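You operate a simulated robot arm through the tools that you are given. There is no shell and no other tool. Be economical: measure what you need, move in short steps, check, and stop when the job is done.

Carry out the task below with a simulated two-armed robot. There is one attempt and no reset: what you move stays moved.

TASK
The spool box card is pink: swap its green canister for the orange one.
Fine: green canister on the bench top beside the tester; shut the lid, latch it, wait till the card is blue. The spools stay. Set down upright: canister.

Only the result counts: the job must be done as asked and must still hold three seconds after the hand-in. Knocking over, shifting, dropping, spilling or breaking anything else fails it. Lids that push on must go on centred and level and be pressed home; caps that screw on are set level and turned clockwise until they are tight.

THE ROBOT
Two 7-joint arms with fingered hands on one trunk, on a base that drives. Base frame: it is fixed to the floor where the robot stands at the start and does not move with it; the origin is under the middle of the robot, x ahead of it, y to its left, z up. Units: mm, rad, N and s.
The left shoulder is at the start at [60, 126, 1230], the right one opposite. With the tool pointing down near the work surface each hand reaches from about 100 to 680 mm from the robot's upright axis, wherever it stands, measured 20 degrees to its own side. Places, roughly: bench top beside the tester [400, 400, 800]; canister seat in the spool box [600, 100, 900]; spool box [600, 200, 900]; spool box latch lever [500, 100, 900]; spool box lid [600, 200, 1000]. Payload 2.5 kg a hand.
The tool frame of a hand sits at the grasp point between the pads (the TCP): z along the fingers, y along the line on which they close. The tips reach 30 mm beyond it. Largest opening 104 mm; the body of the gripper starts 35 mm behind the TCP. The gripper is a hand of 5 fingers: y runs from the thumb to the fingers, the wrist lies at [-15, -104, -178] in the tool frame.
Orientation is that of the tool frame in the base frame, as a unit quaternion [w, x, y, z]. With the fingers straight down and the wrist toward the robot, the tool's x, y and z point along [0, 1, 0], [1, 0, 0] and [0, 0, -1] of the base frame.

THE INTERFACE
- The arms move only by the tool play_rows. It takes "left_steps", "right_steps" or both (then of equal length, played together; a hand with none holds still); each is a list of rows, each a list of 2 entries, a list of its own where there are three numbers: the shift along the tool's x, y, z in mm, then the turn, a rotation vector about the tool's x, y, z in degrees. In form: [[[x, y, z], [wx, wy, wz]], ...]. A call has 1 to 8 rows; each row shifts and turns the commanded pose from where the row before left it, along the tool's axes as they then stand. A row lasts 0.2 s, in which the tool goes at most 50 mm and 0.15 rad; a call with a longer step from one row to the next is refused whole. Where a pose cannot be reached the arm comes as near as it can. A force on the tool above 40 N (or 10 N above the force at the start of the call, whichever is more), or a blocked arm, ends the call early, and 0.2 s more pass. In this call time passes only in rows, and 0.2 s behind the last. The reply holds the time, the measured pose of the TCP, the force on the tool along the base axes, the opening and the grip force, in the units named above and with some noise, with the torque about the TCP (base axes, N m) and any sound that the robot's microphone picked up.
- Cameras (640 x 400 px; columns grow to the right, rows downward): "scene" is now at [118.8, 44.6, 1441.7]; the picture's right is [0.47, -0.88, 0.00], its down [-0.47, -0.25, -0.84] and it looks along [0.74, 0.40, -0.54] (base axes); focal length 214 px, centre (320, 200). "left" rides on the left gripper at [-80, -78, -141] in its tool frame; the picture's right is [-0.78, -0.30, 0.56], its down [0.53, -0.78, 0.33] and it looks along [0.33, 0.56, 0.76] (tool axes); focal length 247 px, centre (320, 200). "right" rides on the right gripper at [80, -78, -141] in its tool frame; the picture's right is [-0.78, 0.30, -0.56], its down [-0.54, -0.78, 0.33] and it looks along [-0.33, 0.56, 0.76] (tool axes); focal length 247 px, centre (320, 200). There is no depth. A picture from a camera that has moved, and an enlarged one, comes with that camera's place and axes in the base frame and with its lens.
- snapshot(camera): a new picture of that camera. No time passes.
- slide_trunk(by): slides the trunk up (or, below 0, down) by that many mm; the arms and the scene camera ride with it, the base frame stays. It gives what a move gives, with no picture.
- steer(legs): drives the robot by 1 to 6 legs, each [ahead, left, turn to the left] in mm, mm and rad, along the robot's own axes; the way and the turn of a leg run together, so that a leg with both is an arc; at most 1500 mm and 3.142 rad a leg. The arms and the cameras ride along, it lands a little off, and it stops where it bumps. It gives what a move gives.
- finger_targets(index, middle, ring, little, thumb_bend, thumb_turn, hand): sets how far each is bent, from 0 (flat) to 1 (curled in); at 0.3 the hand is open as for a grip, at 0.7 the pads meet at the TCP. One left out holds its place. A second passes; each finger stops where it meets its share of the squeeze, and holds until it gets a number again. It is the only way to open and close the hand. It gives what a move gives, with no picture; readings hold the bend of each and the force on index, middle, ring, little, thumb and palm. thumb_turn goes from beside the hand (0) to across from the fingers (1), as for a grip.
- pan_tilt(pan, tilt): turns the head with the scene camera to pan (to the left, within 1.501 rad either way) and tilt (down, from -0.506 to 1.204), counted from straight ahead of the robot. It gives what a move gives.
- inspect(camera, box): a new picture of the part [left, top, right, bottom] of that camera's present view, enlarged. No time passes.
- finish_job(): hands the job in; it is judged then, once.

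Go step by step. Nothing tells you exact positions but the pictures and the camera data: compare them with the known pose of the tool, close in by small moves and look again before you grip or let go. The budget is 120 turns and 108 pictures, counting those below and the enlarged ones. Unless the task says otherwise, let go and move clear before handing in, and close with one line.

The tools are called after ">>>" as a command line: name --argument value ..., lists and objects as JSON in quotes. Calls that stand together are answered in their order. play_rows: Moves the arms, as the interface text tells. Its arguments: {"type":"object","properties":{"left_steps":{"type":"array","items":{"type":"array"}},"right_steps":{"type":"array","items":{"type":"array"}}},"required":[]} The other tools are called the same way: slide_trunk (by) slides the trunk up or down; finger_targets (index, middle, ring, little, thumb_bend, thumb_turn, hand) moves the fingers one by one; steer (legs) drives the base; pan_tilt (pan, tilt) turns the head that bears the scene camera; snapshot (camera) takes a picture; inspect (camera, box) takes an enlarged picture of a part of a camera's view; finish_job () hands the job in.

At the start:

```text
time_s: 0.0
left_eef_pos: [359.1, 425.6, 1357.8]
left_ee_rot: [0.118, 0.701, 0.693, -0.123]
left_force: [0.0, -1.3, -0.1]
left_moment: [0.0, -0.02, 0.02]
left_width: 103.7
left_grip_force: 0.2
left_shape: jaw
left_bend: [0.3, 0.3, 0.3, 0.3, 0.3, 0.98]
left_finger forces: [0.0, 0.1, 0.1, 0.0, 0.1, 0.1]
right_eef_pos: [442.1, 18.9, 1392.3]
right_ee_rot: [0.0, 0.707, 0.708, 0.0]
right_force: [-0.6, 0.5, -0.5]
right_moment: [0.0, -0.01, 0.02]
right_width: 103.7
right_grip_force: 0.0
right_shape: jaw
right_bend: [0.3, 0.3, 0.3, 0.3, 0.3, 0.98]
right_finger forces: [0.0, 0.0, 0.1, 0.0, 0.0, 0.0]
trunk travel left (down, up): [-625.0, 315.0]
robot x, y, heading: [-0.8, -3.2, -0.004]
head pan, tilt: [0.492, 0.569]
```

scene: 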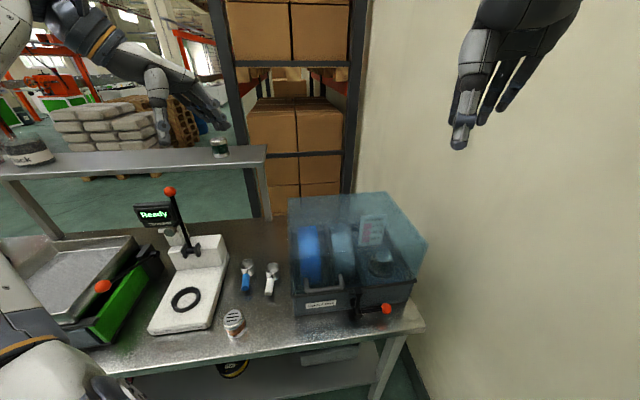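
right: 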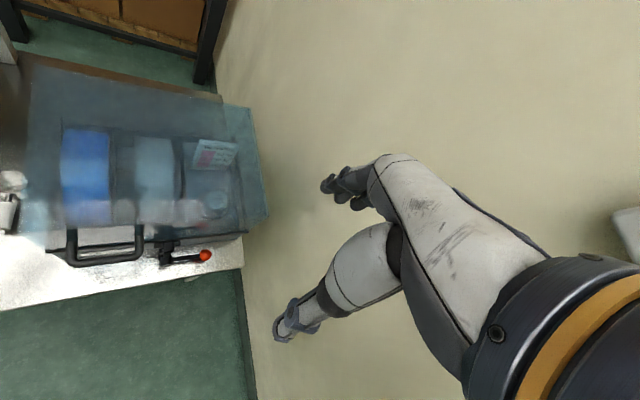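
left: 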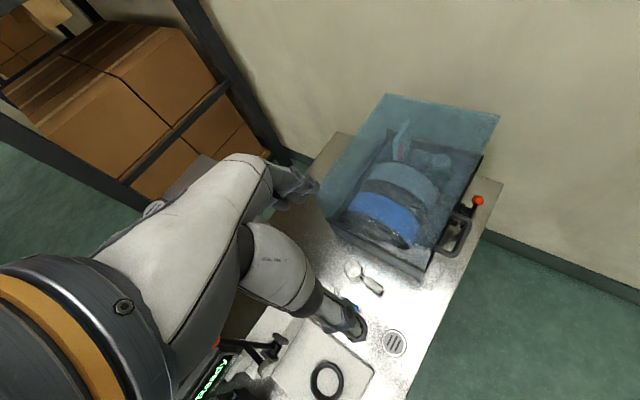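

I see the spool box with a transparent lid on the right of the bench, a front handle and a latch lever with a red knob, and a canister on the bench. I'll enlarge the view to get the details.

>>> inspect --camera "scene" --box '[260, 170, 450, 330]'

>>> inspect --camera "scene" --box '[100, 130, 300, 380]'

>>> inspect --camera "right" --box '[0, 60, 280, 290]'

>>> inspect --camera "left" --box '[300, 80, 520, 380]'

```text
2.50 times, centred on (355, 250) of scene
camera zoom: at [118.8, 44.6, 1441.7], right [0.47, -0.88, 0.0], down [-0.47, -0.25, -0.84], along [0.74, 0.4, -0.54], focal length 536 px, centre (232, 75)
```

zoom: 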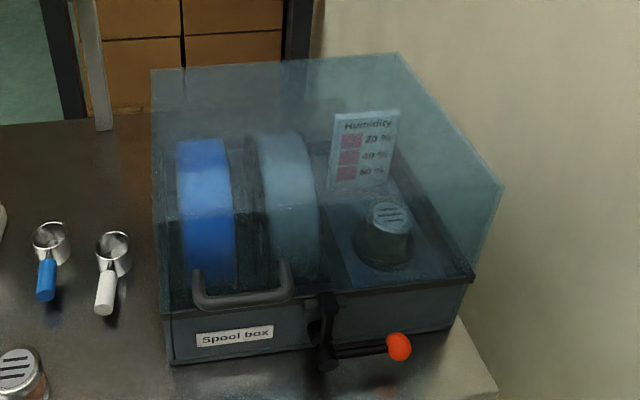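

```text
1.60 times, centred on (200, 255) of scene
camera zoom: at [118.8, 44.6, 1441.7], right [0.47, -0.88, 0.0], down [-0.47, -0.25, -0.84], along [0.74, 0.4, -0.54], focal length 343 px, centre (512, 112)
```

zoom: 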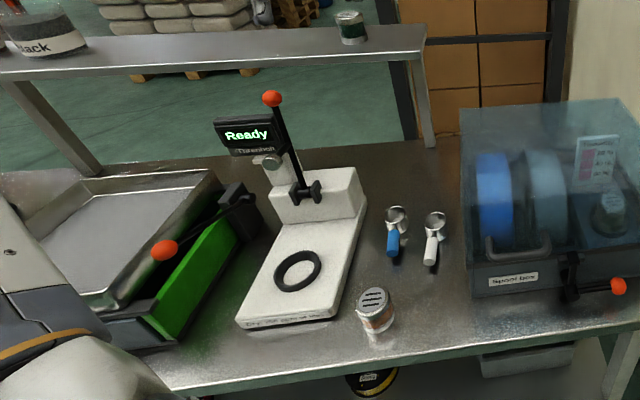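

```text
1.74 times, centred on (140, 175) of right
camera zoom: at [366.7, 99.8, 1533.0], right [0.3, -0.78, 0.56], down [-0.78, -0.54, -0.33], along [0.56, -0.33, -0.76], focal length 430 px, centre (633, 244)
```

zoom: 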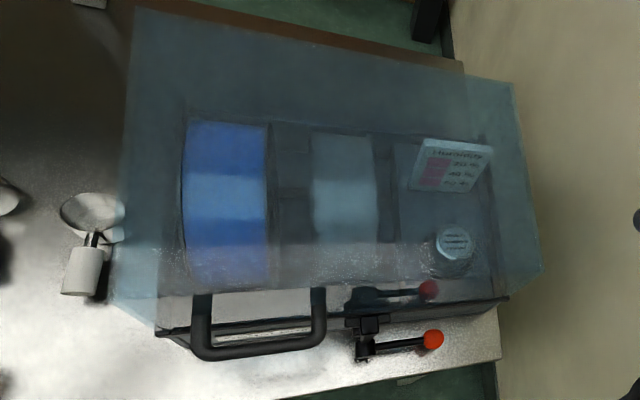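

```text
1.33 times, centred on (410, 230) of left
camera zoom: at [282.2, 397.8, 1517.9], right [-0.31, -0.91, -0.26], down [-0.77, 0.4, -0.49], along [0.55, 0.05, -0.83], focal length 329 px, centre (200, 160)
```

zoom: 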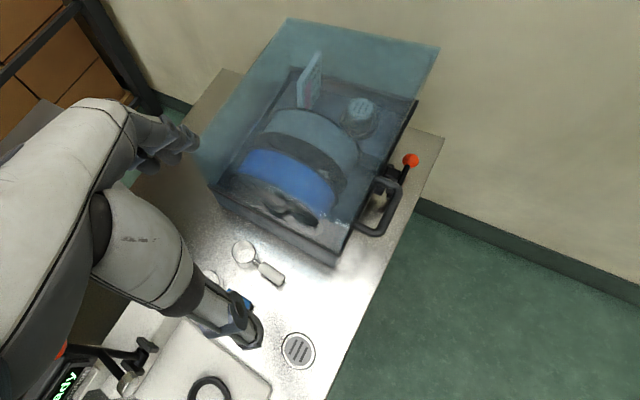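

The bench looks turned about 0.64 rad to the left of the robot, with the canister in the box near [647, 99, 915], the knob near [524, 45, 838] and the bench canister near [290, 401, 870]. I'll turn to face the bench squarely, then look again.

>>> steer --legs '[[0, 0, 0.64]]'

>>> pan_tilt --pan -0.2 --tilt 0.75

>>> snapshot --camera "scene"

>>> snapshot --camera "right"

```text
time_s: 2.2
left_eef_pos: [23.8, 556.1, 1354.6]
left_ee_rot: [0.151, 0.439, 0.882, -0.08]
left_force: [-0.4, 0.2, -0.2]
left_moment: [0.01, 0.02, -0.02]
left_width: 103.7
left_grip_force: 0.1
left_shape: jaw
left_bend: [0.3, 0.3, 0.3, 0.3, 0.3, 0.98]
left_finger forces: [0.0, 0.0, 0.0, 0.1, 0.0, 0.1]
right_eef_pos: [339.1, 285.5, 1392.3]
right_ee_rot: [-0.001, 0.441, 0.897, 0.001]
right_force: [-0.3, 0.3, 0.2]
right_moment: [0.0, 0.03, 0.01]
right_width: 103.7
right_grip_force: 0.0
right_shape: jaw
right_bend: [0.3, 0.3, 0.3, 0.3, 0.3, 0.98]
right_finger forces: [0.0, 0.0, 0.0, 0.1, 0.0, 0.0]
trunk travel left (down, up): [-625.0, 315.0]
robot x, y, heading: [-1.9, 3.8, 0.657]
head pan, tilt: [0.492, 0.569]
```

```text
time_s: 3.2
left_eef_pos: [24.0, 556.1, 1356.0]
left_ee_rot: [0.152, 0.439, 0.882, -0.08]
left_force: [0.0, 0.0, 0.7]
left_moment: [-0.01, 0.0, 0.04]
left_width: 103.6
left_grip_force: 0.1
left_shape: jaw
left_bend: [0.3, 0.3, 0.3, 0.3, 0.3, 0.98]
left_finger forces: [0.0, 0.0, 0.0, 0.1, 0.0, 0.0]
right_eef_pos: [339.0, 285.4, 1393.6]
right_ee_rot: [0.0, 0.44, 0.898, 0.0]
right_force: [0.7, -0.1, 0.1]
right_moment: [-0.01, -0.04, 0.01]
right_width: 103.6
right_grip_force: 0.0
right_shape: jaw
right_bend: [0.3, 0.3, 0.3, 0.3, 0.3, 0.98]
right_finger forces: [0.0, 0.0, 0.0, 0.1, 0.0, 0.0]
trunk travel left (down, up): [-625.0, 315.0]
robot x, y, heading: [3.0, 1.2, 0.666]
head pan, tilt: [-0.201, 0.75]
```

```text
100 pictures are left
camera scene: at [106.1, 63.6, 1426.0], right [0.44, -0.9, 0.0], down [-0.61, -0.3, -0.73], along [0.66, 0.32, -0.68], focal length 214 px, centre (320, 200)
```

scene: 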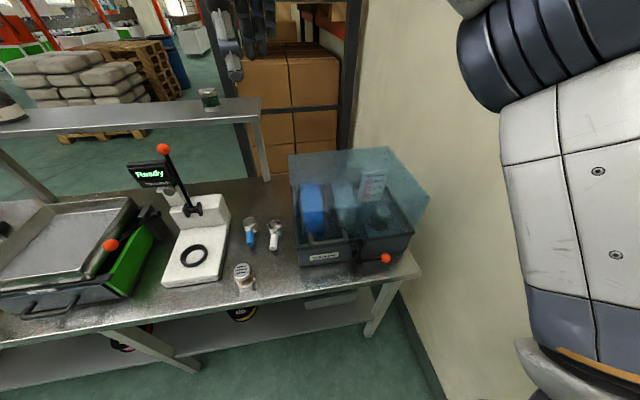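

```text
99 pictures are left
camera right: at [230.2, 302.4, 1533.0], right [0.71, -0.43, 0.56], down [-0.29, -0.9, -0.33], along [0.64, 0.08, -0.76], focal length 247 px, centre (320, 200)
```

right: 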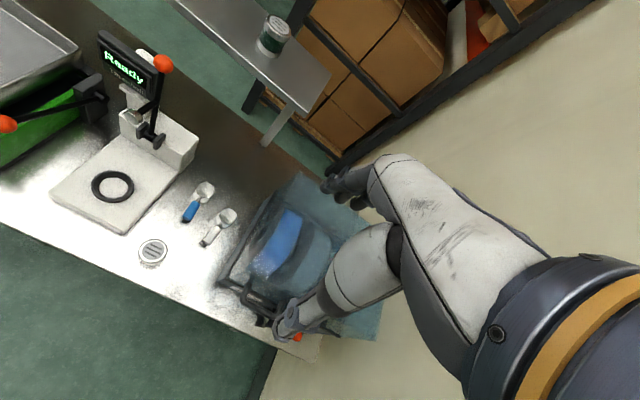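

The bench faces about 0.63 rad, and the wall is about 250 mm beyond the bench's right end. I'll shift right by about 100 mm so both hands can reach, then trim the heading.

>>> steer --legs '[[0, -110, -0.03]]'

>>> pan_tilt --pan -0.3 --tilt 0.85

>>> inspect --camera "scene" --box '[220, 80, 420, 280]'

```text
time_s: 4.4
left_eef_pos: [105.1, 469.2, 1356.5]
left_ee_rot: [0.151, 0.452, 0.875, -0.082]
left_force: [-1.0, 0.7, -0.1]
left_moment: [-0.02, 0.02, 0.0]
left_width: 103.8
left_grip_force: 0.0
left_shape: jaw
left_bend: [0.3, 0.3, 0.3, 0.3, 0.3, 0.98]
left_finger forces: [0.1, 0.0, 0.0, 0.0, 0.0, 0.0]
right_eef_pos: [412.2, 188.9, 1391.4]
right_ee_rot: [0.001, 0.454, 0.891, 0.0]
right_force: [-0.7, 0.5, 0.7]
right_moment: [-0.02, 0.03, 0.03]
right_width: 104.0
right_grip_force: 0.1
right_shape: jaw
right_bend: [0.3, 0.3, 0.3, 0.3, 0.3, 0.98]
right_finger forces: [0.1, 0.0, 0.1, 0.0, 0.0, 0.0]
trunk travel left (down, up): [-625.0, 315.0]
robot x, y, heading: [61.6, -86.3, 0.63]
head pan, tilt: [-0.201, 0.75]
```

```text
time_s: 5.1
left_eef_pos: [105.9, 469.5, 1355.2]
left_ee_rot: [0.151, 0.452, 0.875, -0.082]
left_force: [0.4, -0.2, -0.8]
left_moment: [0.04, 0.02, -0.02]
left_width: 103.5
left_grip_force: 0.0
left_shape: jaw
left_bend: [0.3, 0.3, 0.3, 0.3, 0.3, 0.98]
left_finger forces: [0.1, 0.1, 0.0, 0.0, 0.0, 0.0]
right_eef_pos: [412.1, 188.9, 1392.3]
right_ee_rot: [0.0, 0.454, 0.891, 0.001]
right_force: [0.2, 0.5, 0.0]
right_moment: [0.03, -0.05, -0.01]
right_width: 103.5
right_grip_force: 0.1
right_shape: jaw
right_bend: [0.3, 0.3, 0.3, 0.3, 0.3, 0.98]
right_finger forces: [0.0, 0.0, 0.1, 0.0, 0.1, 0.1]
trunk travel left (down, up): [-625.0, 315.0]
robot x, y, heading: [63.8, -86.2, 0.629]
head pan, tilt: [-0.3, 0.85]
```

```text
2.00 times, centred on (320, 180) of scene
camera zoom: at [170.9, -34.9, 1418.0], right [0.32, -0.95, 0.0], down [-0.71, -0.24, -0.66], along [0.63, 0.21, -0.75], focal length 429 px, centre (320, 240)
```

zoom: 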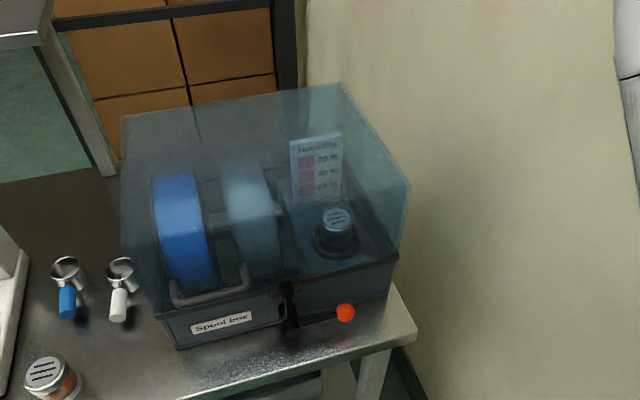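

I'm now at heading 0.63 with the bench straight ahead. I'll bring the right hand down in front of the box so its camera can look closely at the latch.

>>> play_rows --right_steps '[[[-16, -14, 45], [0, 0, 0]], [[-16, -14, 45], [0, 0, 0]], [[-16, -14, 45], [0, 0, 0]], [[-16, -14, 45], [0, 0, 0]], [[-16, -14, 45], [0, 0, 0]], [[-10, -10, 45], [0, 0, 0]], [[-10, -4, 45], [0, 0, 0]], [[0, 0, 45], [0, 0, 0]]]'

>>> snapshot --camera "right"

```text
time_s: 6.9
left_eef_pos: [105.0, 468.9, 1356.9]
left_ee_rot: [0.151, 0.452, 0.875, -0.082]
left_force: [-0.4, -0.2, 0.2]
left_moment: [0.04, -0.01, 0.0]
left_width: 103.8
left_grip_force: 0.0
left_shape: jaw
left_bend: [0.3, 0.3, 0.3, 0.3, 0.3, 0.98]
left_finger forces: [0.0, 0.1, 0.0, 0.1, 0.0, 0.0]
right_eef_pos: [401.5, 59.0, 1032.2]
right_ee_rot: [0.001, 0.454, 0.891, 0.001]
right_force: [0.7, 0.5, 0.2]
right_moment: [0.02, 0.01, 0.01]
right_width: 103.8
right_grip_force: 0.1
right_shape: jaw
right_bend: [0.3, 0.3, 0.3, 0.3, 0.3, 0.98]
right_finger forces: [0.1, 0.1, 0.0, 0.0, 0.0, 0.1]
trunk travel left (down, up): [-625.0, 315.0]
robot x, y, heading: [67.0, -87.5, 0.629]
head pan, tilt: [-0.3, 0.85]
```

```text
97 pictures are left
camera right: at [294.2, 78.5, 1173.7], right [0.7, -0.45, 0.56], down [-0.31, -0.89, -0.33], along [0.65, 0.06, -0.76], focal length 247 px, centre (320, 200)
```

right: 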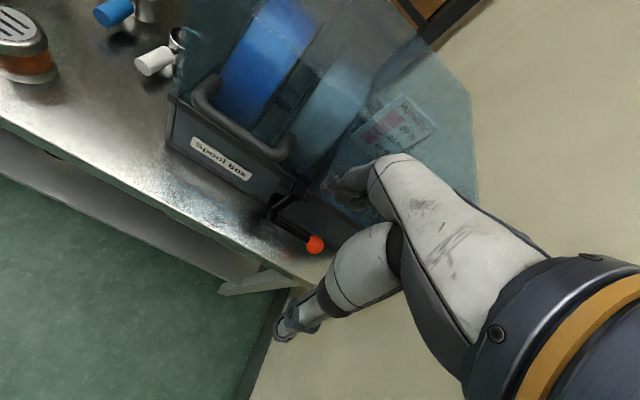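

The bench canister shows orange granules, so it is the one to put in. I'll zoom in on the latch.

>>> inspect --camera "right" --box '[160, 130, 360, 270]'

>>> inspect --camera "scene" --box '[270, 190, 380, 260]'

```text
2.86 times, centred on (260, 200) of right
camera zoom: at [294.2, 78.5, 1173.7], right [0.7, -0.45, 0.56], down [-0.31, -0.89, -0.33], along [0.65, 0.06, -0.76], focal length 706 px, centre (491, 200)
```

zoom: 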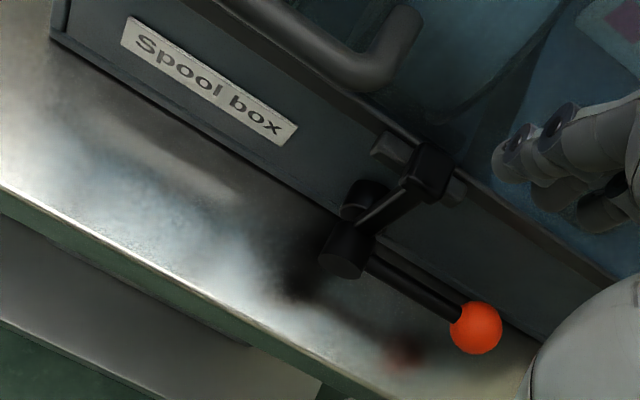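

```text
5.71 times, centred on (325, 225) of scene
camera zoom: at [171.0, -34.9, 1418.0], right [0.32, -0.95, 0.0], down [-0.71, -0.24, -0.66], along [0.62, 0.21, -0.75], focal length 1226 px, centre (291, 57)
```

zoom: 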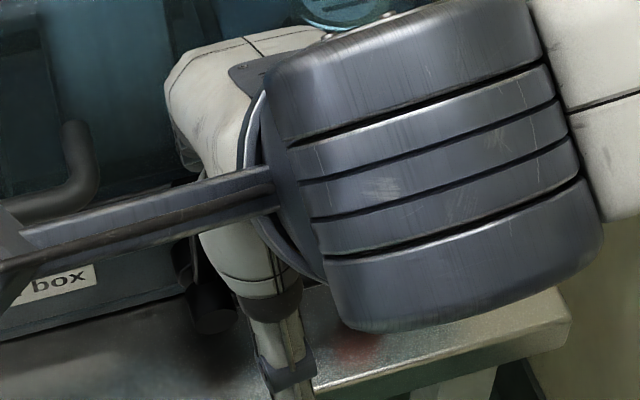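

The latch is a hub on the front of the box at about u 450, v −200, z 838, measured in bench axes with u into the bench and v to the left. Its lever points right, and a hook arm runs up to the lid. The bench top at z 800 rules out turning the lever down, so it should turn up. I'll form a two-finger beak and pitch the hand forward 45°.

>>> finger_targets --hand "right" --index 0.7 --middle 0.7 --ring 1 --little 1 --thumb_bend 0.7 --thumb_turn 1

>>> play_rows --right_steps '[[[0, 0, 0], [-7.5, 0, 0]], [[0, 0, 0], [-7.5, 0, 0]], [[0, 0, 0], [-7.5, 0, 0]], [[0, 0, 0], [-7.5, 0, 0]], [[0, 0, 0], [-7.5, 0, 0]], [[0, 0, 0], [-7.5, 0, 0]]]'

>>> snapshot --camera "right"

>>> snapshot --camera "scene"

```text
time_s: 7.9
left_eef_pos: [105.6, 468.4, 1355.8]
left_ee_rot: [0.151, 0.452, 0.875, -0.083]
left_force: [0.5, -0.5, -0.2]
left_moment: [0.01, -0.01, 0.0]
left_width: 103.8
left_grip_force: 0.0
left_shape: jaw
left_bend: [0.3, 0.3, 0.3, 0.3, 0.3, 0.98]
left_finger forces: [0.0, 0.0, 0.0, 0.0, 0.0, 0.0]
right_eef_pos: [401.9, 59.4, 1032.8]
right_ee_rot: [0.001, 0.454, 0.891, 0.0]
right_force: [0.6, -0.7, 0.4]
right_moment: [0.02, 0.01, 0.01]
right_width: 1.8
right_grip_force: 0.1
right_shape: fingers
right_bend: [0.7, 0.7, 1.0, 1.0, 0.7, 1.0]
right_finger forces: [0.0, 0.0, 0.1, 0.1, 0.1, 0.0]
trunk travel left (down, up): [-625.0, 315.0]
robot x, y, heading: [67.0, -83.8, 0.628]
head pan, tilt: [-0.3, 0.85]
```

```text
time_s: 9.3
left_eef_pos: [105.0, 468.5, 1357.3]
left_ee_rot: [0.151, 0.452, 0.875, -0.082]
left_force: [0.4, -0.2, -0.1]
left_moment: [0.0, 0.01, 0.0]
left_width: 103.7
left_grip_force: 0.0
left_shape: jaw
left_bend: [0.3, 0.3, 0.3, 0.3, 0.3, 0.98]
left_finger forces: [0.1, 0.0, 0.0, 0.1, 0.1, 0.1]
right_eef_pos: [418.8, 104.0, 1038.2]
right_ee_rot: [0.174, 0.42, 0.823, 0.34]
right_force: [0.8, 0.2, 0.5]
right_moment: [-0.02, -0.04, 0.0]
right_width: 1.6
right_grip_force: 0.1
right_shape: fingers
right_bend: [0.7, 0.7, 1.0, 1.0, 0.7, 1.0]
right_finger forces: [0.0, 0.1, 0.0, 0.1, 0.0, 0.1]
right hand out of reach, approached as far as the arm can: row 1, 2, 3, 6
trunk travel left (down, up): [-625.0, 315.0]
robot x, y, heading: [63.6, -83.4, 0.625]
head pan, tilt: [-0.3, 0.85]
```

```text
94 pictures are left
camera right: at [247.9, 79.6, 1082.7], right [0.31, -0.74, 0.6], down [0.06, -0.62, -0.78], along [0.95, 0.28, -0.15], focal length 247 px, centre (320, 200)
```

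right: 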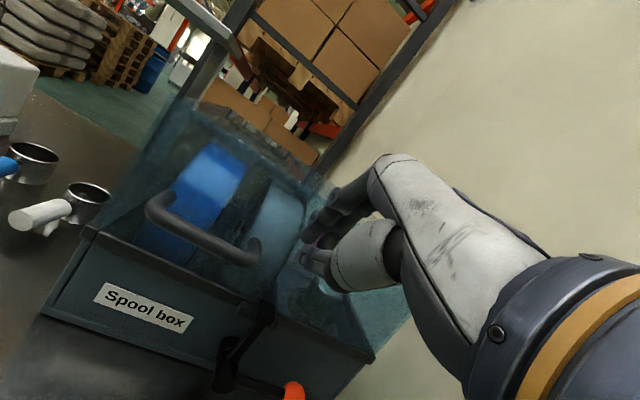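

```text
93 pictures are left
camera scene: at [170.9, -34.6, 1418.0], right [0.32, -0.95, 0.0], down [-0.71, -0.24, -0.66], along [0.62, 0.21, -0.75], focal length 214 px, centre (320, 200)
```

scene: 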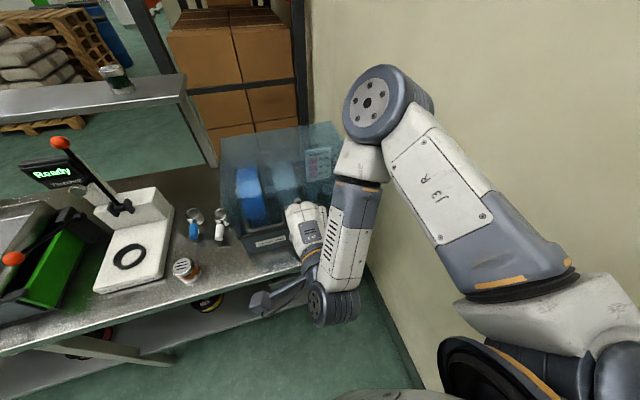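

The 45° pose was too close to the shoulder at that height, but lower down it should be within reach. I'll come down in front of and to the right of the knob.

>>> play_rows --right_steps '[[[-16, -21, 26], [0, 0, 0]], [[-16, -21, 26], [0, 0, 0]], [[-16, -21, 26], [0, 0, 0]], [[-16, -21, 26], [0, 0, 0]], [[-16, -21, 26], [0, 0, 0]]]'

>>> snapshot --camera "right"

>>> snapshot --camera "scene"

```text
time_s: 10.5
left_eef_pos: [105.3, 468.4, 1355.4]
left_ee_rot: [0.151, 0.451, 0.876, -0.082]
left_force: [-0.1, -0.3, 0.5]
left_moment: [0.01, 0.0, -0.01]
left_width: 103.5
left_grip_force: 0.0
left_shape: jaw
left_bend: [0.3, 0.3, 0.3, 0.3, 0.3, 0.98]
left_finger forces: [0.0, 0.0, 0.0, 0.0, 0.0, 0.0]
right_eef_pos: [396.5, 141.5, 980.0]
right_ee_rot: [0.174, 0.42, 0.824, 0.339]
right_force: [-0.2, -0.9, -0.7]
right_moment: [-0.03, 0.03, 0.01]
right_width: 1.6
right_grip_force: 0.2
right_shape: fingers
right_bend: [0.7, 0.7, 1.0, 1.0, 0.7, 1.0]
right_finger forces: [0.0, 0.0, 0.0, 0.0, 0.0, 0.0]
right hand out of reach, approached as far as the arm can: row 1, 2, 3, 4, 5
trunk travel left (down, up): [-625.0, 315.0]
robot x, y, heading: [67.0, -89.7, 0.63]
head pan, tilt: [-0.3, 0.85]
```

```text
92 pictures are left
camera right: at [226.3, 116.8, 1023.6], right [0.31, -0.74, 0.6], down [0.06, -0.62, -0.78], along [0.95, 0.27, -0.15], focal length 247 px, centre (320, 200)
```

right: 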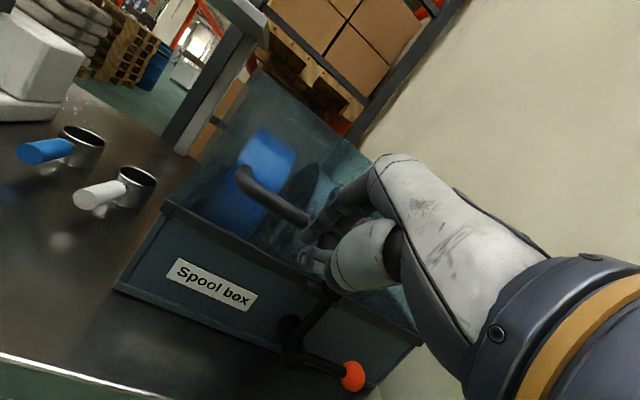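

```text
91 pictures are left
camera scene: at [170.9, -34.9, 1418.0], right [0.32, -0.95, 0.0], down [-0.71, -0.24, -0.66], along [0.62, 0.21, -0.75], focal length 214 px, centre (320, 200)
```

scene: 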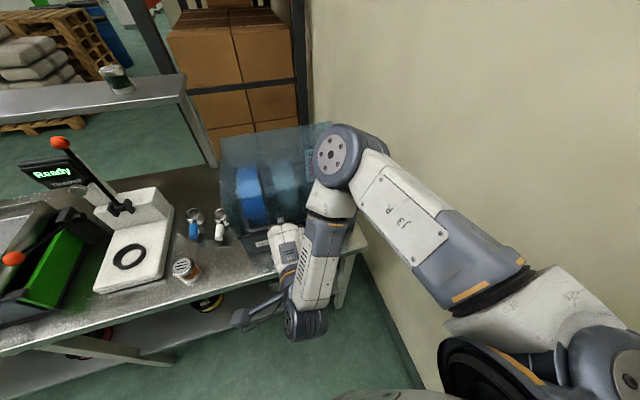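

The right arm drifts because the wrist can't extend that far with the shoulder so high. I'd lower the trunk, but first I'll check what lies under the left arm.

>>> pan_tilt --pan 0.5 --tilt 0.75

>>> snapshot --camera "scene"

>>> snapshot --camera "left"

```text
time_s: 11.6
left_eef_pos: [106.5, 469.1, 1356.1]
left_ee_rot: [0.152, 0.452, 0.875, -0.082]
left_force: [0.4, -0.2, 0.3]
left_moment: [0.01, -0.01, 0.02]
left_width: 103.7
left_grip_force: 0.0
left_shape: jaw
left_bend: [0.3, 0.3, 0.3, 0.3, 0.3, 0.98]
left_finger forces: [0.0, 0.1, 0.0, 0.0, 0.0, 0.0]
right_eef_pos: [396.3, 141.0, 979.5]
right_ee_rot: [0.174, 0.42, 0.823, 0.34]
right_force: [-0.2, 0.9, 0.4]
right_moment: [-0.02, 0.02, 0.0]
right_width: 1.4
right_grip_force: 0.1
right_shape: fingers
right_bend: [0.7, 0.7, 1.0, 1.0, 0.7, 1.0]
right_finger forces: [0.0, 0.1, 0.0, 0.0, 0.1, 0.0]
trunk travel left (down, up): [-625.0, 315.0]
robot x, y, heading: [63.1, -89.9, 0.629]
head pan, tilt: [0.499, 0.75]
```

```text
90 pictures are left
camera scene: at [132.5, 14.7, 1426.0], right [0.9, -0.43, 0.0], down [-0.29, -0.62, -0.73], along [0.31, 0.66, -0.68], focal length 214 px, centre (320, 200)
```

scene: 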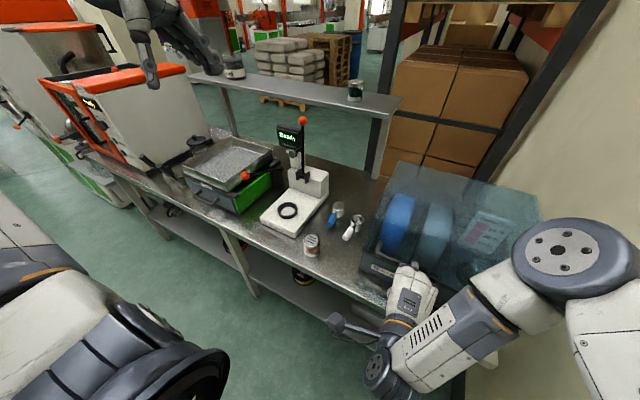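

```text
89 pictures are left
camera left: at [59.2, 402.6, 1516.8], right [0.29, -0.92, -0.26], down [-0.86, -0.13, -0.49], along [0.42, 0.36, -0.83], focal length 247 px, centre (320, 200)
```

left: 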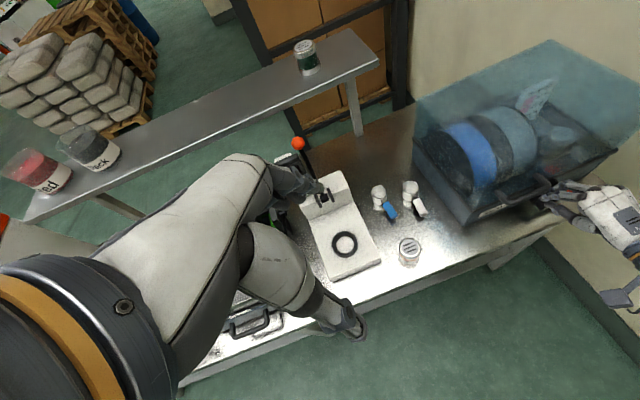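

I'll back off 250 mm so both hands clear the bench and then lower the trunk 250 mm, which lets the forearm come in more level.

>>> steer --legs '[[-250, 0, 0]]'

>>> slide_trunk --by -250

>>> pan_tilt --pan -0.2 --tilt 0.5

>>> snapshot --camera "scene"

>>> snapshot --camera "right"

```text
time_s: 13.5
left_eef_pos: [-99.1, 320.7, 1356.0]
left_ee_rot: [0.15, 0.452, 0.875, -0.083]
left_force: [-0.9, 0.4, -1.0]
left_moment: [0.01, -0.03, -0.02]
left_width: 103.9
left_grip_force: 0.0
left_shape: jaw
left_bend: [0.3, 0.3, 0.3, 0.3, 0.3, 0.98]
left_finger forces: [0.1, 0.0, 0.0, 0.1, 0.1, 0.0]
right_eef_pos: [190.9, -8.4, 980.3]
right_ee_rot: [0.175, 0.42, 0.823, 0.34]
right_force: [0.5, -0.8, 0.3]
right_moment: [0.04, 0.02, -0.01]
right_width: 1.5
right_grip_force: 0.0
right_shape: fingers
right_bend: [0.7, 0.7, 1.0, 1.0, 0.7, 1.0]
right_finger forces: [0.0, 0.1, 0.2, 0.0, 0.0, 0.0]
trunk travel left (down, up): [-625.0, 315.0]
robot x, y, heading: [-140.3, -231.7, 0.624]
head pan, tilt: [0.499, 0.75]
```

```text
time_s: 16.0
left_eef_pos: [-100.0, 320.2, 1105.3]
left_ee_rot: [0.152, 0.452, 0.875, -0.082]
left_force: [-0.9, 0.3, 1.0]
left_moment: [0.01, -0.02, 0.02]
left_width: 103.6
left_grip_force: 0.0
left_shape: jaw
left_bend: [0.3, 0.3, 0.3, 0.3, 0.3, 0.98]
left_finger forces: [0.1, 0.1, 0.0, 0.1, 0.1, 0.0]
right_eef_pos: [191.5, -8.4, 729.2]
right_ee_rot: [0.173, 0.42, 0.823, 0.34]
right_force: [0.2, 0.7, -0.1]
right_moment: [0.01, 0.01, 0.02]
right_width: 1.3
right_grip_force: 0.0
right_shape: fingers
right_bend: [0.7, 0.7, 1.0, 1.0, 0.7, 1.0]
right_finger forces: [0.1, 0.0, 0.0, 0.0, 0.1, 0.0]
trunk travel left (down, up): [-375.0, 565.0]
robot x, y, heading: [-145.4, -233.9, 0.634]
head pan, tilt: [0.499, 0.75]
```

```text
time_s: 17.1
left_eef_pos: [-100.0, 319.0, 1106.3]
left_ee_rot: [0.151, 0.452, 0.876, -0.081]
left_force: [0.4, -0.5, 0.0]
left_moment: [0.0, -0.01, 0.0]
left_width: 104.0
left_grip_force: 0.1
left_shape: jaw
left_bend: [0.3, 0.3, 0.3, 0.3, 0.3, 0.98]
left_finger forces: [0.0, 0.0, 0.0, 0.0, 0.0, 0.1]
right_eef_pos: [190.2, -9.3, 729.8]
right_ee_rot: [0.175, 0.42, 0.823, 0.34]
right_force: [0.4, 0.3, -1.0]
right_moment: [-0.01, -0.02, 0.02]
right_width: 1.5
right_grip_force: 0.0
right_shape: fingers
right_bend: [0.7, 0.7, 1.0, 1.0, 0.7, 1.0]
right_finger forces: [0.0, 0.0, 0.0, 0.0, 0.0, 0.0]
trunk travel left (down, up): [-375.0, 565.0]
robot x, y, heading: [-143.4, -232.9, 0.633]
head pan, tilt: [-0.201, 0.499]
```

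```text
88 pictures are left
camera scene: at [-25.8, -171.5, 1197.9], right [0.42, -0.91, 0.0], down [-0.44, -0.2, -0.88], along [0.8, 0.36, -0.48], focal length 214 px, centre (320, 200)
```

scene: 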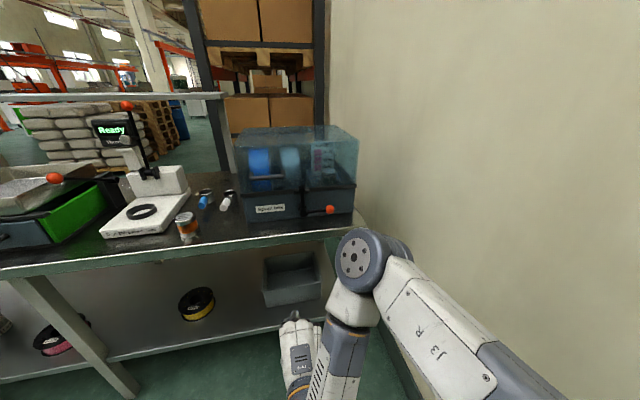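

```text
87 pictures are left
camera right: at [20.8, -32.5, 773.7], right [0.31, -0.74, 0.6], down [0.06, -0.62, -0.78], along [0.95, 0.27, -0.15], focal length 247 px, centre (320, 200)
```

right: 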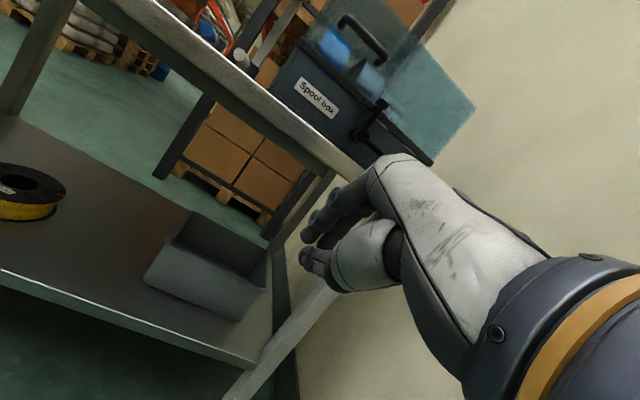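

The view is now level with the box, so I'll take an enlarged look at the latch area.

>>> inspect --camera "scene" --box '[220, 115, 380, 235]'

```text
3.33 times, centred on (300, 175) of scene
camera zoom: at [-25.8, -171.5, 1197.9], right [0.42, -0.91, 0.0], down [-0.44, -0.2, -0.88], along [0.8, 0.36, -0.48], focal length 715 px, centre (387, 283)
```

zoom: 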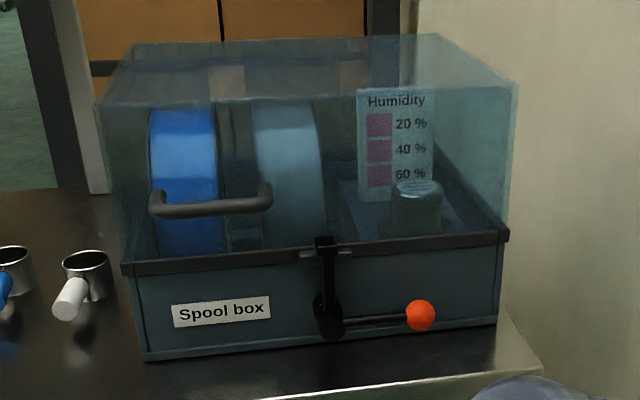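

The geometry is clear now: hub near (u 455, v −189, z 836), knob near (450, −276, 839), lever about 88 mm, rim at z 900, and handle bar at z 970 with v −50 to −141. I'll raise the right hand to knob height and over to the right while still clear of the bench.

>>> play_rows --right_steps '[[[-25, 15, -15], [0, 0, 0]], [[-25, 15, -15], [0, 0, 0]], [[-25, 15, -15], [0, 0, 0]], [[-25, 15, -15], [0, 0, 0]], [[-25, 15, -15], [0, 0, 0]], [[-25, 15, -15], [0, 0, 0]]]'

```text
time_s: 18.5
left_eef_pos: [-100.4, 319.8, 1106.0]
left_ee_rot: [0.151, 0.452, 0.875, -0.082]
left_force: [0.5, -0.4, 0.2]
left_moment: [0.01, -0.02, -0.02]
left_width: 103.8
left_grip_force: 0.1
left_shape: jaw
left_bend: [0.3, 0.3, 0.3, 0.3, 0.3, 0.98]
left_finger forces: [0.0, 0.0, 0.0, 0.0, 0.0, 0.0]
right_eef_pos: [260.0, -50.7, 863.4]
right_ee_rot: [0.174, 0.422, 0.823, 0.338]
right_force: [0.5, 0.0, 0.8]
right_moment: [0.01, 0.03, 0.0]
right_width: 1.6
right_grip_force: 0.1
right_shape: fingers
right_bend: [0.7, 0.7, 1.0, 1.0, 0.7, 1.0]
right_finger forces: [0.0, 0.1, 0.0, 0.0, 0.1, 0.0]
right hand out of reach, approached as far as the arm can: row 1, 2, 3, 4, 5, 6
trunk travel left (down, up): [-375.0, 565.0]
robot x, y, heading: [-140.9, -234.0, 0.631]
head pan, tilt: [-0.201, 0.499]
```

It's still at the limit because the hand is too near the body, so I'll extend it forward over the free space before the bench edge.

>>> play_rows --right_steps '[[[-10, 22, 22], [0, 0, 0]], [[-10, 22, 22], [0, 0, 0]], [[-10, 22, 22], [0, 0, 0]], [[-10, 22, 22], [0, 0, 0]], [[-10, 22, 22], [0, 0, 0]]]'

>>> snapshot --camera "scene"

```text
time_s: 19.7
left_eef_pos: [-101.0, 318.8, 1105.8]
left_ee_rot: [0.151, 0.452, 0.875, -0.082]
left_force: [1.0, -0.2, -0.6]
left_moment: [0.04, 0.0, 0.02]
left_width: 103.6
left_grip_force: 0.1
left_shape: jaw
left_bend: [0.3, 0.3, 0.3, 0.3, 0.3, 0.98]
left_finger forces: [0.1, 0.0, 0.1, 0.0, 0.1, 0.0]
right_eef_pos: [381.5, 38.8, 896.1]
right_ee_rot: [0.175, 0.423, 0.823, 0.337]
right_force: [0.3, 0.4, 0.4]
right_moment: [0.05, 0.03, -0.02]
right_width: 1.8
right_grip_force: 0.0
right_shape: fingers
right_bend: [0.7, 0.7, 1.0, 1.0, 0.7, 1.0]
right_finger forces: [0.0, 0.0, 0.1, 0.0, 0.1, 0.1]
right hand out of reach, approached as far as the arm can: row 1, 2, 3, 4, 5
trunk travel left (down, up): [-375.0, 565.0]
robot x, y, heading: [-138.1, -235.7, 0.625]
head pan, tilt: [-0.201, 0.499]
```

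```text
85 pictures are left
camera scene: at [-25.8, -171.6, 1198.0], right [0.41, -0.91, 0.0], down [-0.44, -0.2, -0.88], along [0.8, 0.36, -0.48], focal length 214 px, centre (320, 200)
```

scene: 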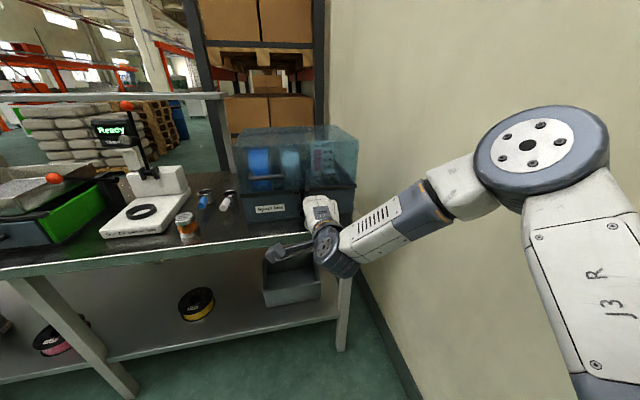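

The forearm comes in from the right, so a hand pointing forward-left suits the wrist better. I'll yaw the hand about 35° to the left in place.

>>> play_rows --right_steps '[[[-10, 0, 0], [0, 5, -5]], [[-10, 0, 0], [0, 5, -5]], [[-10, 0, 0], [0, 5, -5]], [[-10, 0, 0], [0, 5, -5]], [[-10, 0, 0], [0, 5, -5]]]'

>>> snapshot --camera "right"

```text
time_s: 20.9
left_eef_pos: [-100.7, 320.8, 1104.8]
left_ee_rot: [0.151, 0.453, 0.875, -0.082]
left_force: [-0.5, 0.9, 0.0]
left_moment: [-0.03, -0.04, 0.01]
left_width: 103.8
left_grip_force: 0.0
left_shape: jaw
left_bend: [0.3, 0.3, 0.3, 0.3, 0.3, 0.98]
left_finger forces: [0.0, 0.1, 0.0, 0.0, 0.0, 0.1]
right_eef_pos: [316.4, 82.1, 914.8]
right_ee_rot: [0.057, 0.229, 0.91, 0.34]
right_force: [0.0, -0.3, -0.4]
right_moment: [0.02, 0.0, -0.01]
right_width: 1.7
right_grip_force: 0.0
right_shape: fingers
right_bend: [0.7, 0.7, 1.0, 1.0, 0.7, 1.0]
right_finger forces: [0.0, 0.0, 0.1, 0.0, 0.0, 0.0]
right hand out of reach, approached as far as the arm can: row 1, 2, 3, 4
trunk travel left (down, up): [-375.0, 565.0]
robot x, y, heading: [-138.9, -233.7, 0.624]
head pan, tilt: [-0.201, 0.499]
```

```text
84 pictures are left
camera right: at [181.5, -15.5, 975.9], right [0.66, -0.49, 0.57], down [0.27, -0.56, -0.78], along [0.71, 0.67, -0.24], focal length 247 px, centre (320, 200)
```

right: 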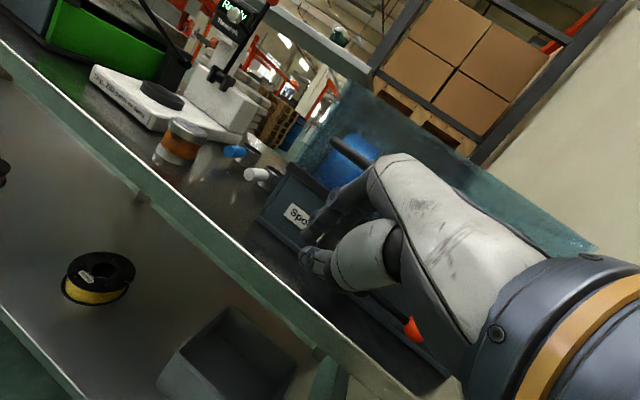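

That yaw relieves the wrist. I'll slide right to just short of the knob's near side and then flatten the pitch a little.

>>> play_rows --right_steps '[[[-36, -11.3, 5.1], [0, 0, 0]], [[-36, -11.3, 5.1], [0, 0, 0]], [[-36, -11.3, 5.1], [0, 0, 0]], [[-36, -11.3, 5.1], [0, 0, 0]], [[-36, -11.3, 5.1], [0, 0, 0]], [[0, 0, 0], [-7.5, 0, 0]], [[0, 0, 0], [-7.5, 0, 0]]]'

>>> snapshot --camera "right"

>>> snapshot --camera "scene"

```text
time_s: 22.5
left_eef_pos: [-99.6, 320.3, 1106.3]
left_ee_rot: [0.152, 0.451, 0.875, -0.083]
left_force: [-0.5, -0.3, 0.3]
left_moment: [0.01, -0.02, -0.02]
left_width: 103.6
left_grip_force: 0.0
left_shape: jaw
left_bend: [0.3, 0.3, 0.3, 0.3, 0.3, 0.98]
left_finger forces: [0.1, 0.1, 0.0, 0.0, 0.0, 0.1]
right_eef_pos: [460.7, -22.5, 848.3]
right_ee_rot: [0.087, 0.22, 0.858, 0.456]
right_force: [-0.2, 0.6, -0.1]
right_moment: [-0.01, 0.02, -0.01]
right_width: 1.6
right_grip_force: 0.0
right_shape: fingers
right_bend: [0.7, 0.7, 1.0, 1.0, 0.7, 1.0]
right_finger forces: [0.0, 0.0, 0.0, 0.0, 0.1, 0.0]
trunk travel left (down, up): [-375.0, 565.0]
robot x, y, heading: [-142.0, -235.6, 0.627]
head pan, tilt: [-0.201, 0.499]
```

```text
83 pictures are left
camera right: at [319.1, -128.8, 868.5], right [0.58, -0.62, 0.52], down [0.36, -0.38, -0.85], along [0.73, 0.68, 0.01], focal length 247 px, centre (320, 200)
```

right: 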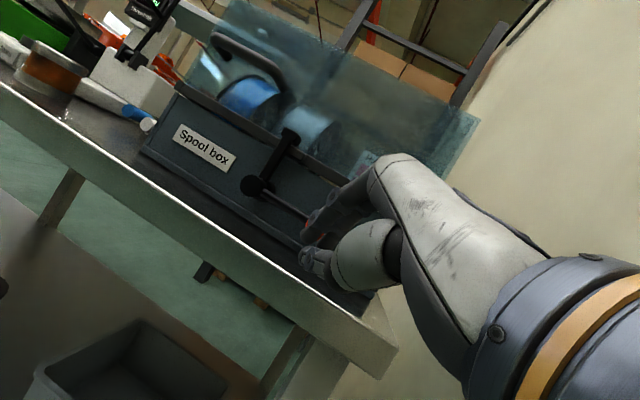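

```text
82 pictures are left
camera scene: at [-25.7, -171.6, 1198.0], right [0.41, -0.91, 0.0], down [-0.44, -0.2, -0.88], along [0.8, 0.36, -0.48], focal length 214 px, centre (320, 200)
```

scene: 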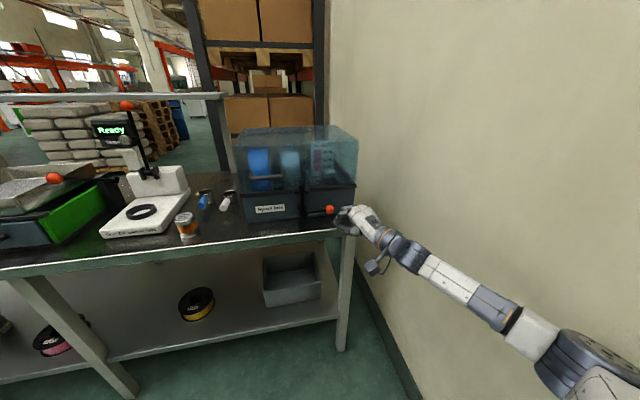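

The hand now sits in front of the knob, nearly level. I'll slide the beak under the knob in small steps.

>>> play_rows --right_steps '[[[-14, 0, 32], [0, 0, 0]], [[-7, 8, 12], [0, 0, 0]], [[-7, 8, 12], [0, 0, 0]]]'

>>> inspect --camera "right" --box '[200, 120, 400, 320]'

>>> inspect --camera "scene" --box '[280, 170, 400, 270]'

```text
time_s: 23.3
left_eef_pos: [-100.5, 319.2, 1106.9]
left_ee_rot: [0.152, 0.453, 0.875, -0.083]
left_force: [0.4, -0.5, 0.7]
left_moment: [0.0, 0.0, -0.02]
left_width: 103.5
left_grip_force: 0.0
left_shape: jaw
left_bend: [0.3, 0.3, 0.3, 0.3, 0.3, 0.98]
left_finger forces: [0.0, 0.1, 0.0, 0.1, 0.0, 0.1]
right_eef_pos: [510.7, 9.8, 827.8]
right_ee_rot: [0.086, 0.222, 0.858, 0.455]
right_force: [-4.2, -13.1, -0.4]
right_moment: [0.17, -0.01, -0.01]
right_width: 0.0
right_grip_force: 6.6
right_shape: fingers
right_bend: [0.7, 0.71, 1.0, 1.0, 0.7, 1.0]
right_finger forces: [8.8, 4.7, 0.0, 0.0, 0.0, 0.0]
trunk travel left (down, up): [-375.0, 565.0]
robot x, y, heading: [-141.7, -236.7, 0.627]
head pan, tilt: [-0.201, 0.499]
```

```text
2.00 times, centred on (300, 220) of right
camera zoom: at [368.7, -94.2, 847.9], right [0.58, -0.63, 0.52], down [0.36, -0.38, -0.85], along [0.73, 0.68, 0.0], focal length 494 px, centre (360, 160)
```

zoom: 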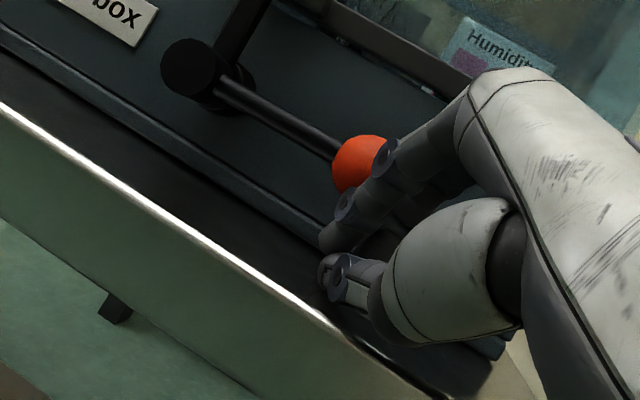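

```text
4.00 times, centred on (340, 220) of scene
camera zoom: at [-26.2, -172.9, 1198.1], right [0.41, -0.91, 0.0], down [-0.44, -0.2, -0.88], along [0.8, 0.36, -0.48], focal length 858 px, centre (240, 120)
```

zoom: 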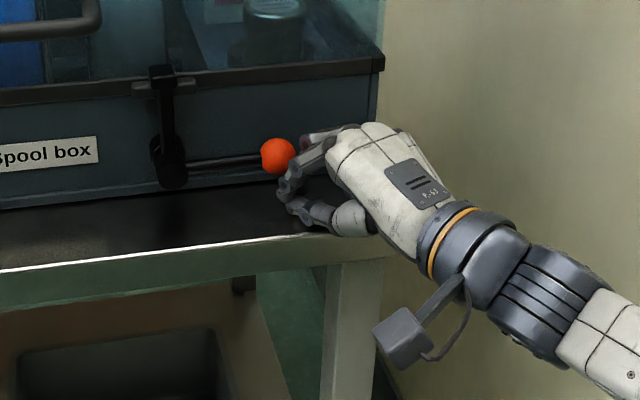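

The beak's fingers touch the knob's side rather than going under it, because they arch too high. A pinch fits better, with the thumb below the knob and index and middle above, so I'll back off and pre-shape.

>>> play_rows --right_steps '[[[-3, 5, -25], [0, 0, 0]], [[1, 24, -14], [0, 0, 0]]]'

>>> finger_targets --hand "right" --index 0.48 --middle 0.48 --thumb_bend 0.56

>>> inspect --camera "right" --box '[200, 120, 400, 320]'

>>> inspect --camera "scene" --box '[280, 170, 400, 270]'

```text
time_s: 23.9
left_eef_pos: [-100.5, 320.1, 1106.1]
left_ee_rot: [0.15, 0.452, 0.875, -0.081]
left_force: [-0.2, 0.0, 0.4]
left_moment: [-0.01, 0.0, 0.03]
left_width: 103.7
left_grip_force: 0.0
left_shape: jaw
left_bend: [0.3, 0.3, 0.3, 0.3, 0.3, 0.98]
left_finger forces: [0.0, 0.0, 0.0, 0.0, 0.0, 0.0]
right_eef_pos: [506.6, -2.0, 874.4]
right_ee_rot: [0.086, 0.221, 0.858, 0.456]
right_force: [-1.2, 0.2, -0.8]
right_moment: [0.01, 0.01, 0.0]
right_width: 1.3
right_grip_force: 0.1
right_shape: fingers
right_bend: [0.7, 0.7, 1.0, 1.0, 0.7, 1.0]
right_finger forces: [0.0, 0.1, 0.1, 0.0, 0.1, 0.0]
trunk travel left (down, up): [-375.0, 565.0]
robot x, y, heading: [-138.6, -235.7, 0.628]
head pan, tilt: [-0.201, 0.499]
```

```text
time_s: 24.9
left_eef_pos: [-100.0, 319.2, 1105.9]
left_ee_rot: [0.151, 0.452, 0.875, -0.082]
left_force: [-0.4, -0.6, 0.4]
left_moment: [0.01, -0.01, 0.01]
left_width: 103.4
left_grip_force: 0.1
left_shape: jaw
left_bend: [0.3, 0.3, 0.3, 0.3, 0.3, 0.98]
left_finger forces: [0.1, 0.0, 0.0, 0.0, 0.0, 0.0]
right_eef_pos: [506.9, -3.0, 873.7]
right_ee_rot: [0.086, 0.221, 0.858, 0.456]
right_force: [0.1, 0.0, 0.1]
right_moment: [0.02, -0.01, 0.02]
right_width: 46.4
right_grip_force: 0.0
right_shape: fingers
right_bend: [0.48, 0.48, 1.0, 1.0, 0.56, 1.0]
right_finger forces: [0.0, 0.0, 0.0, 0.1, 0.0, 0.0]
trunk travel left (down, up): [-375.0, 565.0]
robot x, y, heading: [-141.6, -234.5, 0.625]
head pan, tilt: [-0.201, 0.499]
```

```text
2.00 times, centred on (300, 220) of right
camera zoom: at [364.9, -107.8, 895.1], right [0.58, -0.62, 0.52], down [0.36, -0.38, -0.86], along [0.73, 0.68, 0.0], focal length 494 px, centre (360, 160)
```

zoom: 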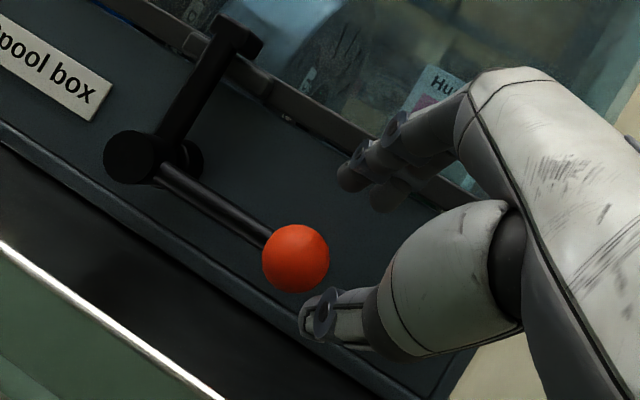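

```text
4.00 times, centred on (340, 220) of scene
camera zoom: at [-25.8, -171.6, 1198.0], right [0.41, -0.91, 0.0], down [-0.44, -0.2, -0.88], along [0.8, 0.36, -0.48], focal length 858 px, centre (240, 120)
```

zoom: 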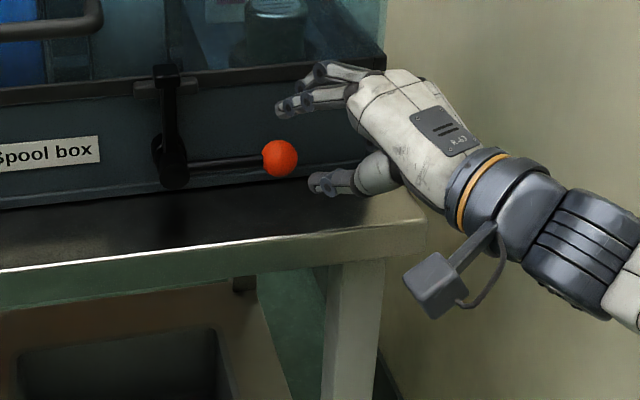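

The pre-shape looks right, with the thumb level under the knob and the fingers over it. I'll advance along the finger direction.

>>> play_rows --right_steps '[[[0, 0, 25], [0, 0, 0]], [[2, 0, 25], [0, 0, 0]]]'

>>> inspect --camera "right" --box '[200, 120, 400, 320]'

>>> inspect --camera "scene" --box '[280, 170, 400, 270]'

```text
time_s: 25.5
left_eef_pos: [-101.4, 316.8, 1108.0]
left_ee_rot: [0.151, 0.453, 0.875, -0.081]
left_force: [-0.3, -0.1, 0.2]
left_moment: [0.02, -0.03, -0.01]
left_width: 103.5
left_grip_force: 0.1
left_shape: jaw
left_bend: [0.3, 0.3, 0.3, 0.3, 0.3, 0.98]
left_finger forces: [0.1, 0.0, 0.0, 0.0, 0.0, 0.0]
right_eef_pos: [518.6, 35.5, 849.6]
right_ee_rot: [0.085, 0.216, 0.857, 0.461]
right_force: [-20.8, -21.1, 9.1]
right_moment: [0.49, -0.44, 0.13]
right_width: 41.9
right_grip_force: 15.1
right_shape: fingers
right_bend: [0.52, 0.53, 1.0, 1.0, 0.56, 1.0]
right_finger forces: [12.8, 16.4, 0.0, 0.0, 0.0, 0.0]
trunk travel left (down, up): [-375.0, 565.0]
robot x, y, heading: [-140.8, -238.0, 0.628]
head pan, tilt: [-0.201, 0.499]
```

```text
2.00 times, centred on (300, 220) of right
camera zoom: at [377.7, -71.9, 868.8], right [0.58, -0.63, 0.52], down [0.36, -0.37, -0.86], along [0.73, 0.69, 0.01], focal length 494 px, centre (360, 160)
```

zoom: 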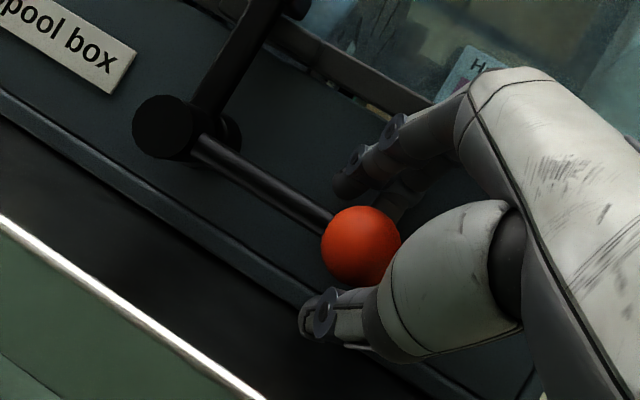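

```text
4.00 times, centred on (340, 220) of scene
camera zoom: at [-28.8, -174.1, 1198.7], right [0.41, -0.91, 0.0], down [-0.43, -0.2, -0.88], along [0.8, 0.36, -0.48], focal length 858 px, centre (240, 120)
```

zoom: 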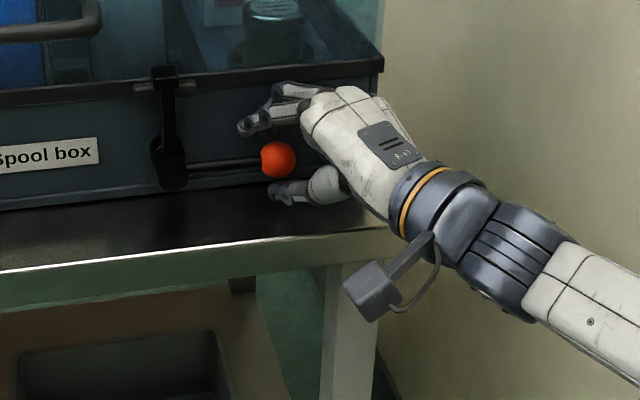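

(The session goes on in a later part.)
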